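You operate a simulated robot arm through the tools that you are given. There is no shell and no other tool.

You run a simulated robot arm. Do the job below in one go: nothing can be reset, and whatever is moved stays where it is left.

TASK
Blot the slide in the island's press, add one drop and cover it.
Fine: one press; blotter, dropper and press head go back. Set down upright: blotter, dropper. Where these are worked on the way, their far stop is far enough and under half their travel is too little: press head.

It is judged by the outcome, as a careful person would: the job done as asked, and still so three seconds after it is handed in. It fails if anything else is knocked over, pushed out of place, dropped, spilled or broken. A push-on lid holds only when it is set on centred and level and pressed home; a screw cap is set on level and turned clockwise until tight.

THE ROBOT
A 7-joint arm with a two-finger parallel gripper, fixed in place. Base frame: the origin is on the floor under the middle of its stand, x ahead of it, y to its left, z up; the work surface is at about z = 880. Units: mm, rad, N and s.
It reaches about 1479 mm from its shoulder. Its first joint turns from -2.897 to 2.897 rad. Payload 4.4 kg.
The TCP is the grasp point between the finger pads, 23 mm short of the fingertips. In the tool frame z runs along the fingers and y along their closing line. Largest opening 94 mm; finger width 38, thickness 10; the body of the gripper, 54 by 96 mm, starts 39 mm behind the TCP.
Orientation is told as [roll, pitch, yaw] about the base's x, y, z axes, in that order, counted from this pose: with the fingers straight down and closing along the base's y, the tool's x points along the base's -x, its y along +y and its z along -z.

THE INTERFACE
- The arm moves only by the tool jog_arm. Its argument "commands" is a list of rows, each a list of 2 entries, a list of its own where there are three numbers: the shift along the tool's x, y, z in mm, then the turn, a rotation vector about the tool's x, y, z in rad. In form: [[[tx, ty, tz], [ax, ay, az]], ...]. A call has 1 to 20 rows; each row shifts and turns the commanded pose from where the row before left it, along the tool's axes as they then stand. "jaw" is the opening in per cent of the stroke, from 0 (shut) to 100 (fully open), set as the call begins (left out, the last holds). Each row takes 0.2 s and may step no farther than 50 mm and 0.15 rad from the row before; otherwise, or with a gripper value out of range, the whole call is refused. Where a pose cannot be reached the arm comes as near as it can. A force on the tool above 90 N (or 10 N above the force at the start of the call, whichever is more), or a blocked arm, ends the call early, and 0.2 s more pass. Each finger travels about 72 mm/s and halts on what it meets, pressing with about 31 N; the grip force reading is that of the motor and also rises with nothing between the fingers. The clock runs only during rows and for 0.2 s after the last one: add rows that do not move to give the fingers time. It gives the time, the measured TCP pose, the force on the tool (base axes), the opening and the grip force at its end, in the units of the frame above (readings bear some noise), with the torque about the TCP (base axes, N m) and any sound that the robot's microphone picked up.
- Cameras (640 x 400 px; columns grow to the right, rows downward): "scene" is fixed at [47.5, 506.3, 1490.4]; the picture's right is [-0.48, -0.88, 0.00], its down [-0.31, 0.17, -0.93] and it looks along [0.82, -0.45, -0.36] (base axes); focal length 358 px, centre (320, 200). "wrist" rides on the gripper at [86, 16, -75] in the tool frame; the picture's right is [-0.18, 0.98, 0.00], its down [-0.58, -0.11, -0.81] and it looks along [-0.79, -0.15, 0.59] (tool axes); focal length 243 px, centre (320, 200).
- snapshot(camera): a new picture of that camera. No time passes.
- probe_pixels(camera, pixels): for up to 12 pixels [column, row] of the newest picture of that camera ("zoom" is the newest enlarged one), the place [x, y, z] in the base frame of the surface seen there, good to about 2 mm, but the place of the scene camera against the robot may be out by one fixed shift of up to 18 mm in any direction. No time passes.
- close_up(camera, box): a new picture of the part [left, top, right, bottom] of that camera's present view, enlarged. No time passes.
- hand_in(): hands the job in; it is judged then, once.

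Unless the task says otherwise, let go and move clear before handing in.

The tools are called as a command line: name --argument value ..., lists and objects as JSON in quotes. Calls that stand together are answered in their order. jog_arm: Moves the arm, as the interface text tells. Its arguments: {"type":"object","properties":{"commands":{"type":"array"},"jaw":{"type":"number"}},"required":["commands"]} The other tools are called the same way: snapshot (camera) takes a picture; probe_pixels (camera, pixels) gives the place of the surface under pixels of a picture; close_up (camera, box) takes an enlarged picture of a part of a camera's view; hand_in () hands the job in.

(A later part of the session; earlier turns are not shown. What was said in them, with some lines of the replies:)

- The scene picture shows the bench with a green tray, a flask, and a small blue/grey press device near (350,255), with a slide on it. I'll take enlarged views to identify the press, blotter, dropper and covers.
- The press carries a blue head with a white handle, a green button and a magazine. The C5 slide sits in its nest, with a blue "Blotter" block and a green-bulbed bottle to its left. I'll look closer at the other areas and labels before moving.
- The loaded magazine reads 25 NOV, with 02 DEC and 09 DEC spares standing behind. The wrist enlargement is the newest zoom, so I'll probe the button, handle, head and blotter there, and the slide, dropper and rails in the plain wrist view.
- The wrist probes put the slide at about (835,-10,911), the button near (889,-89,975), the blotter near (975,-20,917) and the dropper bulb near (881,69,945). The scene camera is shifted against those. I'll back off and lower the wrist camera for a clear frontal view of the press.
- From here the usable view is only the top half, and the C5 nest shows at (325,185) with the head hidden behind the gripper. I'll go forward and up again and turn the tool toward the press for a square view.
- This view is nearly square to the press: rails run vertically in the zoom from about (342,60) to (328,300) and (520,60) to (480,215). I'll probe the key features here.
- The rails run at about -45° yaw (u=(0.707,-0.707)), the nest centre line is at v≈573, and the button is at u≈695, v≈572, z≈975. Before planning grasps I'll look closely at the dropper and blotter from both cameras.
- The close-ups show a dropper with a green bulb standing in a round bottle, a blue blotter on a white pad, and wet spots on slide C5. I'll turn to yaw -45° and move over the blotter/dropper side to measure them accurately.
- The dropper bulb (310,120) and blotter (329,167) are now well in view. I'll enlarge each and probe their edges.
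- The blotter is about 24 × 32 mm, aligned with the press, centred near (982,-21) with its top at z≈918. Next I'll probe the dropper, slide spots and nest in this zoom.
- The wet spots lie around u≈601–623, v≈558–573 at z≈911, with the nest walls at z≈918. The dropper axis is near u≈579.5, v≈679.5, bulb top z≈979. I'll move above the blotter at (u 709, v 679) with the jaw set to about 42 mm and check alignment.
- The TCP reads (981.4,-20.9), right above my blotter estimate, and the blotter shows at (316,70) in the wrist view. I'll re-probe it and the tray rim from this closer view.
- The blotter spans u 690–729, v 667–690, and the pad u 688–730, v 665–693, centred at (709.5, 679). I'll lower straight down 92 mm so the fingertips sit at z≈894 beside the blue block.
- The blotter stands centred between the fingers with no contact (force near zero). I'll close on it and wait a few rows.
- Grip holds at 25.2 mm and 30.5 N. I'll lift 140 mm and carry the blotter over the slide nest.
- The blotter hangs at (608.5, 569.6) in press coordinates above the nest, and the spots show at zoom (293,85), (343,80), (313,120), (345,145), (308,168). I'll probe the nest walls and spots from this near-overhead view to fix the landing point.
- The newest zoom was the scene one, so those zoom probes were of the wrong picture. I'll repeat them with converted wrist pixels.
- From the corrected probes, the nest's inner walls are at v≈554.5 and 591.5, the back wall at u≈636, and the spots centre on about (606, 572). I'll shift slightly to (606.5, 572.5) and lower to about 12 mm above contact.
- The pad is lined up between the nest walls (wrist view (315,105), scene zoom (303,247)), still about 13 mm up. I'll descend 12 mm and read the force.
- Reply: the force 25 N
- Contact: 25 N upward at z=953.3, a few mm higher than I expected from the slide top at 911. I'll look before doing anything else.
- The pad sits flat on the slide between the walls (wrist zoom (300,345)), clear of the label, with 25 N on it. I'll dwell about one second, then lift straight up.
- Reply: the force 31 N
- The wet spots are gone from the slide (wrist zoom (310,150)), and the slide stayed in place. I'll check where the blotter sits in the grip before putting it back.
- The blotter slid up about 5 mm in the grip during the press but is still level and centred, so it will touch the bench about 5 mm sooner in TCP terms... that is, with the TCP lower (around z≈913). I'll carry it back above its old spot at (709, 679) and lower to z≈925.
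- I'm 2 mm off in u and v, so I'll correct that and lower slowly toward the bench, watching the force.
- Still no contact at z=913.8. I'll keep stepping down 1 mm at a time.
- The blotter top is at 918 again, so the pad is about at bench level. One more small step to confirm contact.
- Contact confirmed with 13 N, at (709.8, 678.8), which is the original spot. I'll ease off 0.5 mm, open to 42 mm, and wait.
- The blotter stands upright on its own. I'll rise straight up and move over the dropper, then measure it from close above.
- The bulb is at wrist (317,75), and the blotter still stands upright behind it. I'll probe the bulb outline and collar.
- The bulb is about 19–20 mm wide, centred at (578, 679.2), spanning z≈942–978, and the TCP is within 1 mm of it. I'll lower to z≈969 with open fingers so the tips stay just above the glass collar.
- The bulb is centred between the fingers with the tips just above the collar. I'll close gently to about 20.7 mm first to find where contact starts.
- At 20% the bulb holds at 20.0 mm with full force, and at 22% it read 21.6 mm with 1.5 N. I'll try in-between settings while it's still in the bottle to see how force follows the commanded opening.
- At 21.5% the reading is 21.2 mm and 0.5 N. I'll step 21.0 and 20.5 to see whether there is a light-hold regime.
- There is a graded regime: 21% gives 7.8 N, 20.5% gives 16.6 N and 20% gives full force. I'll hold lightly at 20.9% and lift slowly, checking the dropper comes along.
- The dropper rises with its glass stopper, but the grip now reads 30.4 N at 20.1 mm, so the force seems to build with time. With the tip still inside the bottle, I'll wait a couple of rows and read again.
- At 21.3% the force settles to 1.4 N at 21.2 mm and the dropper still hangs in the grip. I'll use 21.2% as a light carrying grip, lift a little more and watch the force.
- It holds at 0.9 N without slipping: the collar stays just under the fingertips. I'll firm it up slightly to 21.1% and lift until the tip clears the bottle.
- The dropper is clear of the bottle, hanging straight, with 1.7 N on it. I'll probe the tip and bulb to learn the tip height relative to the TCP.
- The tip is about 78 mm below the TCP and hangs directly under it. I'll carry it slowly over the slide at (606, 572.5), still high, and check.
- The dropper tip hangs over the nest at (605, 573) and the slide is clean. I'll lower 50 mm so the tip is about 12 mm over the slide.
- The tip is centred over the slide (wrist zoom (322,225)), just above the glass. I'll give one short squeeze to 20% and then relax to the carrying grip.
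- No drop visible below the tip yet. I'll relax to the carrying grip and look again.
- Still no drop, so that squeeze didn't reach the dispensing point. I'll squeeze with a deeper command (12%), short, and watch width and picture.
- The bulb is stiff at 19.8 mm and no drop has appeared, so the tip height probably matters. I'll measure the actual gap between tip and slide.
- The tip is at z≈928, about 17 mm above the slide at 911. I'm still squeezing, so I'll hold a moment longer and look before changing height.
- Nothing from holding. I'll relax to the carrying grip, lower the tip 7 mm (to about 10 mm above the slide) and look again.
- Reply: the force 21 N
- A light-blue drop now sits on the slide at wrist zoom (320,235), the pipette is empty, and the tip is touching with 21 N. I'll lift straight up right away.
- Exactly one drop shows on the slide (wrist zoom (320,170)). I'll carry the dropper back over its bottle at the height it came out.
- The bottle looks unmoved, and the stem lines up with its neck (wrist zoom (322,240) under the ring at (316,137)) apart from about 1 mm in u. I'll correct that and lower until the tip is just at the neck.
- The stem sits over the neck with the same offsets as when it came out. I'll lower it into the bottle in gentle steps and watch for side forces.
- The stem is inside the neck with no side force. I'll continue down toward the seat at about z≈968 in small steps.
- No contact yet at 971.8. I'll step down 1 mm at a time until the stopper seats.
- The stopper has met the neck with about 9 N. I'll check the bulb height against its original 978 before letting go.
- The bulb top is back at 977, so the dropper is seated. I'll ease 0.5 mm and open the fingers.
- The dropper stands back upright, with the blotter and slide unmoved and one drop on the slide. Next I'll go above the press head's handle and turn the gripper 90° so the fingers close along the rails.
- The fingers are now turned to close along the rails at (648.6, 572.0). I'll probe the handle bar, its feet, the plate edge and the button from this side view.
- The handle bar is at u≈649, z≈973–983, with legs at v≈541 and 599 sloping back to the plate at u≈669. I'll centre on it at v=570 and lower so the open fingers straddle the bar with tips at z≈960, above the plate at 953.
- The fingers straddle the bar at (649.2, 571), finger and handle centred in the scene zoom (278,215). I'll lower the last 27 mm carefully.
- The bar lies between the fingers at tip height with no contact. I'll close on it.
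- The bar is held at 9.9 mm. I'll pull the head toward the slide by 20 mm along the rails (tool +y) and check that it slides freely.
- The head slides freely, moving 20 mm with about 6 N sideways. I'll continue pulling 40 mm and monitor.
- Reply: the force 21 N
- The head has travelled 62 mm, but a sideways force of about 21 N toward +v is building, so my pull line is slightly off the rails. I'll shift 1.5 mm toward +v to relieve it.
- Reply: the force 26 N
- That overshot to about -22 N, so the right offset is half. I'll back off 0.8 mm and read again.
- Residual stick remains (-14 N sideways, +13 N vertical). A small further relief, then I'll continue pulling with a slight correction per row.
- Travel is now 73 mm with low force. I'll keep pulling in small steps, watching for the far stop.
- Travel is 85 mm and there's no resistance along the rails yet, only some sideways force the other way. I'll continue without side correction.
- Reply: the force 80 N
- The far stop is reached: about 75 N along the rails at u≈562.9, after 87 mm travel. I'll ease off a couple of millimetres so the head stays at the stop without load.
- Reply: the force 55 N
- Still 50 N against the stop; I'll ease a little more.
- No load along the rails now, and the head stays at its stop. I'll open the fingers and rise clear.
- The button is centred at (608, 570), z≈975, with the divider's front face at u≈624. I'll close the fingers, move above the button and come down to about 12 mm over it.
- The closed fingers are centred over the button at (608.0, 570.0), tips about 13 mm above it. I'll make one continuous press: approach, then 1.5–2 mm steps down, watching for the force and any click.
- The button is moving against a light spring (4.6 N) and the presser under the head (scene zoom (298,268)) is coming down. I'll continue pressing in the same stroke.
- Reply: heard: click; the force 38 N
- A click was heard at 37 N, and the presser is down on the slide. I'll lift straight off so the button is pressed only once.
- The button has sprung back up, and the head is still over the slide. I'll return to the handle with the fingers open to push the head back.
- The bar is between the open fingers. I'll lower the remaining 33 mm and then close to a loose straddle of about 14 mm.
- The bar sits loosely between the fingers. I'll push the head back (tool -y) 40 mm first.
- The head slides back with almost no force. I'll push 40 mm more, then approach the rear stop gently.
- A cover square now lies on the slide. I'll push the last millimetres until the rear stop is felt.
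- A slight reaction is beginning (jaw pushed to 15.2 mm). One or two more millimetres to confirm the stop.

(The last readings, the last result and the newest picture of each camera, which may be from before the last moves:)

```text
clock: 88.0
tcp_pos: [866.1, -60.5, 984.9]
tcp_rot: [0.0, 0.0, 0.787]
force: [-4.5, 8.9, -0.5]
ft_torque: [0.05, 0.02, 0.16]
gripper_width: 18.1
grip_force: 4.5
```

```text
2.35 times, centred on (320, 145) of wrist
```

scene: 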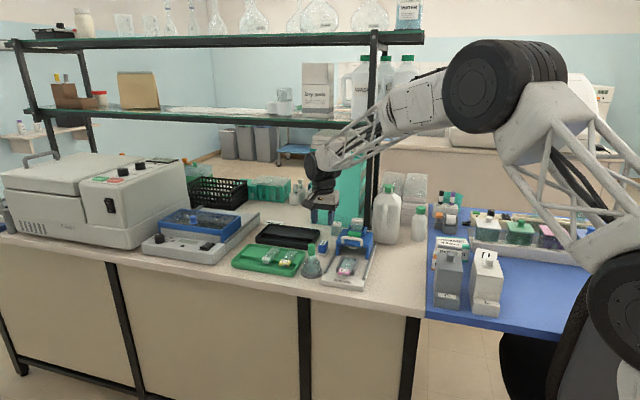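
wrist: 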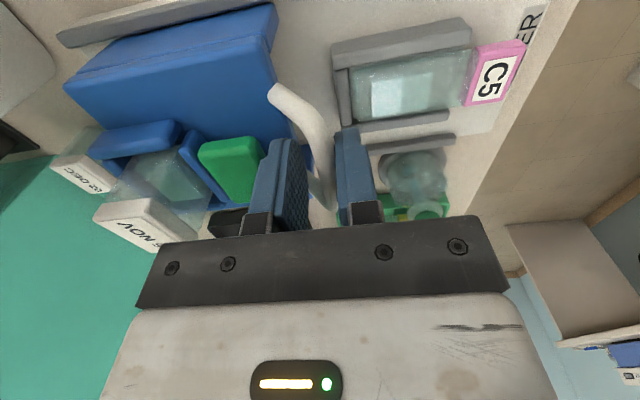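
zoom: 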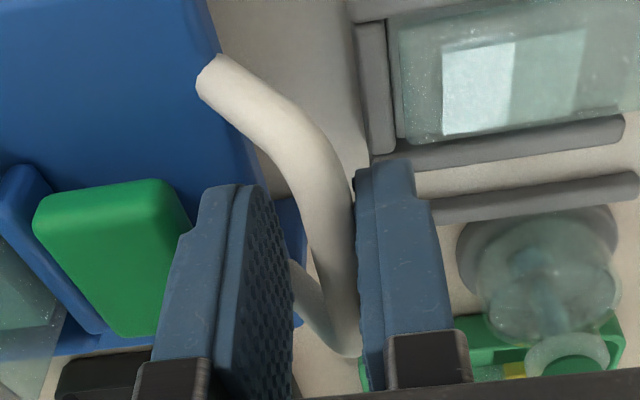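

The rear stop is reached: the jaw is being pushed open with about 10 N and the bar is back at u≈651. I'll back off to centre on the bar, open, and rise clear.

jog_arm --commands '[[[0, 2, 0], [0, 0, 0]], [[0, 2, 0], [0, 0, 0]], [[0, 0, 0], [0, 0, 0]]]'

jog_arm --commands '[[[0, 0, 0], [0, 0, 0]], [[0, 0, 0], [0, 0, 0]]]' --jaw 33

jog_arm --commands '[[[0, 0, -10], [0, 0, 0]], [[0, 0, -30], [0, 0, 0]], [[0, 0, -40], [0, 0, 0]], [[0, 0, -40], [0, 0, 0]], [[0, 0, 0], [0, 0, 0]]]'

snapshot --camera "wrist"

close_up --camera "scene" --box '[285, 195, 395, 295]'

close_up --camera "wrist" --box '[220, 0, 440, 140]'

```text
clock: 88.8
tcp_pos: [863.7, -58.0, 984.5]
tcp_rot: [0.001, 0.002, 0.785]
force: [0.1, -0.4, 0.2]
ft_torque: [-0.01, 0.04, -0.02]
gripper_width: 14.5
grip_force: 0.0
```

```text
clock: 89.4
tcp_pos: [864.3, -57.4, 985.0]
tcp_rot: [0.0, 0.0, 0.786]
force: [0.0, 0.3, 0.5]
ft_torque: [-0.04, -0.02, -0.03]
gripper_width: 31.2
grip_force: 0.1
```

```text
clock: 90.6
tcp_pos: [862.5, -57.5, 1104.3]
tcp_rot: [-0.002, 0.0, 0.787]
force: [0.2, -0.5, 0.6]
ft_torque: [-0.01, 0.0, 0.01]
gripper_width: 30.9
grip_force: 0.1
```

```text
taken
```

wrist: 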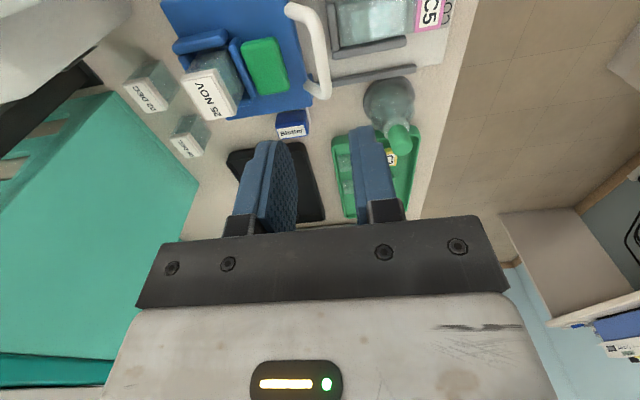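

```text
4.00 times, centred on (340, 245) of scene
```

zoom: 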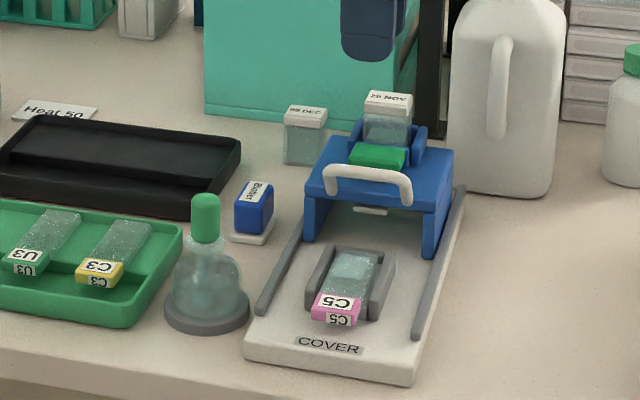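

```text
2.86 times, centred on (330, 70) of wrist
```

zoom: 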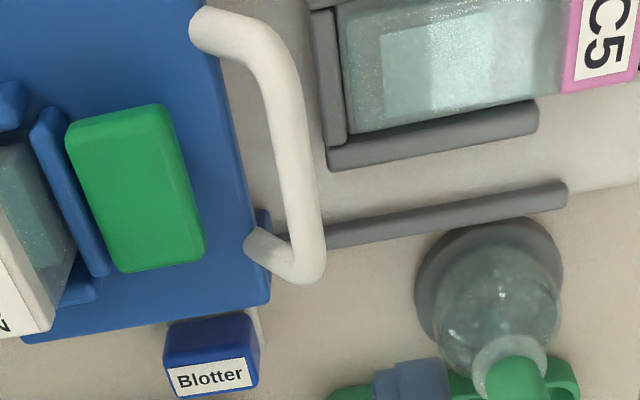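

The cover lies on the slide, the head is back, and the blotter and dropper stand upright. I'll move the arm clear and back, then inspect closely before handing in.

probe_pixels --camera "zoom" --pixels '[[300, 150], [80, 120], [155, 115], [195, 255], [125, 262], [385, 60], [490, 60], [430, 60], [530, 50], [440, 20], [210, 375], [515, 375]]'

jog_arm --commands '[[[0, 0, -30], [0, 0, 0]], [[0, 35, -20], [0, 0, 0.14]], [[0, 35, -10], [0, 0, 0.14]], [[0, 35, 0], [0, 0, 0.14]], [[0, 35, 0], [0, 0, 0.14]], [[0, 0, 0], [0, 0, 0.14]], [[0, 0, 0], [0, 0, 0.14]], [[0, 0, 0], [0, 0, 0.14]], [[0, 0, 0], [0, 0, 0.14]], [[0, 0, 0], [0, 0, 0.14]], [[0, 0, 0], [0, 0, 0.14]], [[0, 0, 0], [0, 0, 0]]]'

snapshot --camera "wrist"

close_up --camera "scene" --box '[330, 245, 370, 285]'

```text
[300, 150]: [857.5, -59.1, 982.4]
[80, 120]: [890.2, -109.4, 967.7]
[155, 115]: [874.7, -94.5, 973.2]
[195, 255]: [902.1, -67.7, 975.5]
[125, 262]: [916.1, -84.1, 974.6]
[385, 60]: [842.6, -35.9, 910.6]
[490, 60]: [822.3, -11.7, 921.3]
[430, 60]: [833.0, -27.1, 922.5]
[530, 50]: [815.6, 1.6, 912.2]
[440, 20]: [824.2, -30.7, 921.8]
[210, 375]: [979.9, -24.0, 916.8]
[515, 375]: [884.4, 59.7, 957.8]
```

```text
clock: 93.2
tcp_pos: [787.0, 58.2, 1165.0]
tcp_rot: [0.0, -0.001, -0.615]
force: [-0.5, 0.2, -0.8]
ft_torque: [0.02, -0.01, -0.02]
gripper_width: 30.8
grip_force: 0.1
```

```text
taken
```

wrist: 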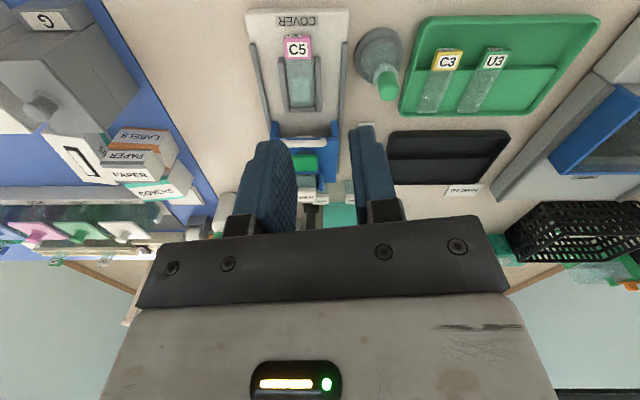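

```text
10.00 times, centred on (350, 265) of scene
```

zoom: 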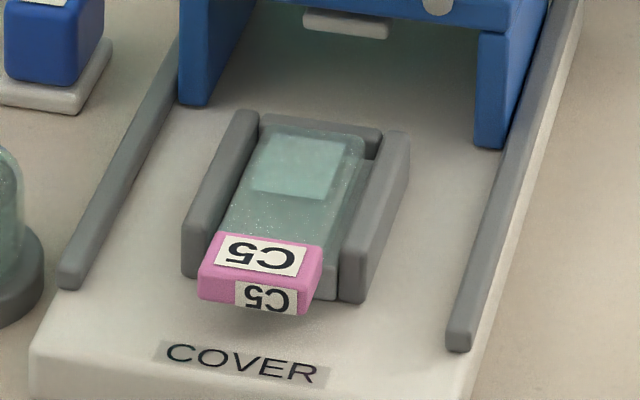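

The cover sits flat and centred on slide C5 (scene zoom (297,165)), and the button and handle probes match their starting places. One last look at the whole scene.

snapshot --camera "scene"

close_up --camera "scene" --box '[220, 170, 480, 330]'

```text
taken
```

scene: 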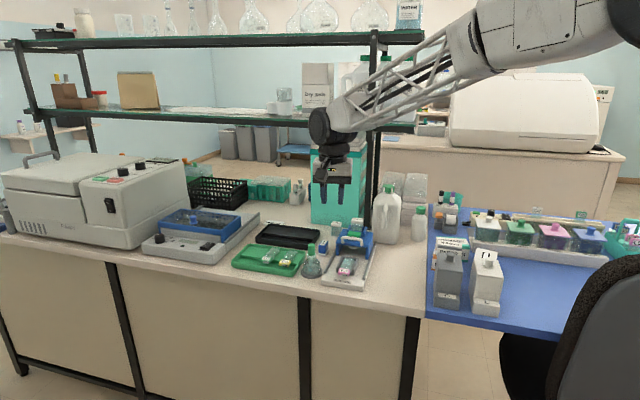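

```text
2.46 times, centred on (350, 250) of scene
```

zoom: 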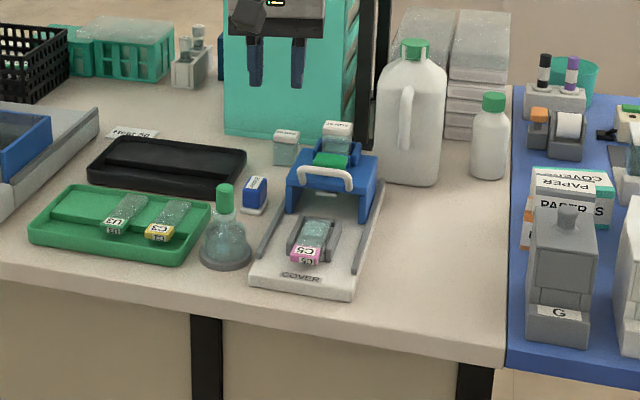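

The last picture matches the start, except that slide C5 is now blotted, has its drop and carries a cover. The blotter, dropper and press head are back, nothing else has moved, and the gripper is empty and clear, so I'm handing in.

hand_in

```text
The job is handed in.
```

I blotted slide C5 in the press, put one drop on it and covered it, then handed the job in; no verdict came back.

- **Blotting:** I pressed the blotter on the slide once. The wet spots were gone afterwards, and the blotter stands upright in its old place.
- **Drop:** One drop landed when the dropper tip touched the slide. I squeezed the bulb twice above the slide first, but nothing came out. The dropper is seated upright in its bottle again.
- **Cover:** I pulled the press head to its far stop and pressed the button once until it clicked. A flat, centred cover now lies on the slide. The head is back at its rear stop.

Nothing else looked moved or spilled in the final picture. The gripper is empty and clear of the bench.
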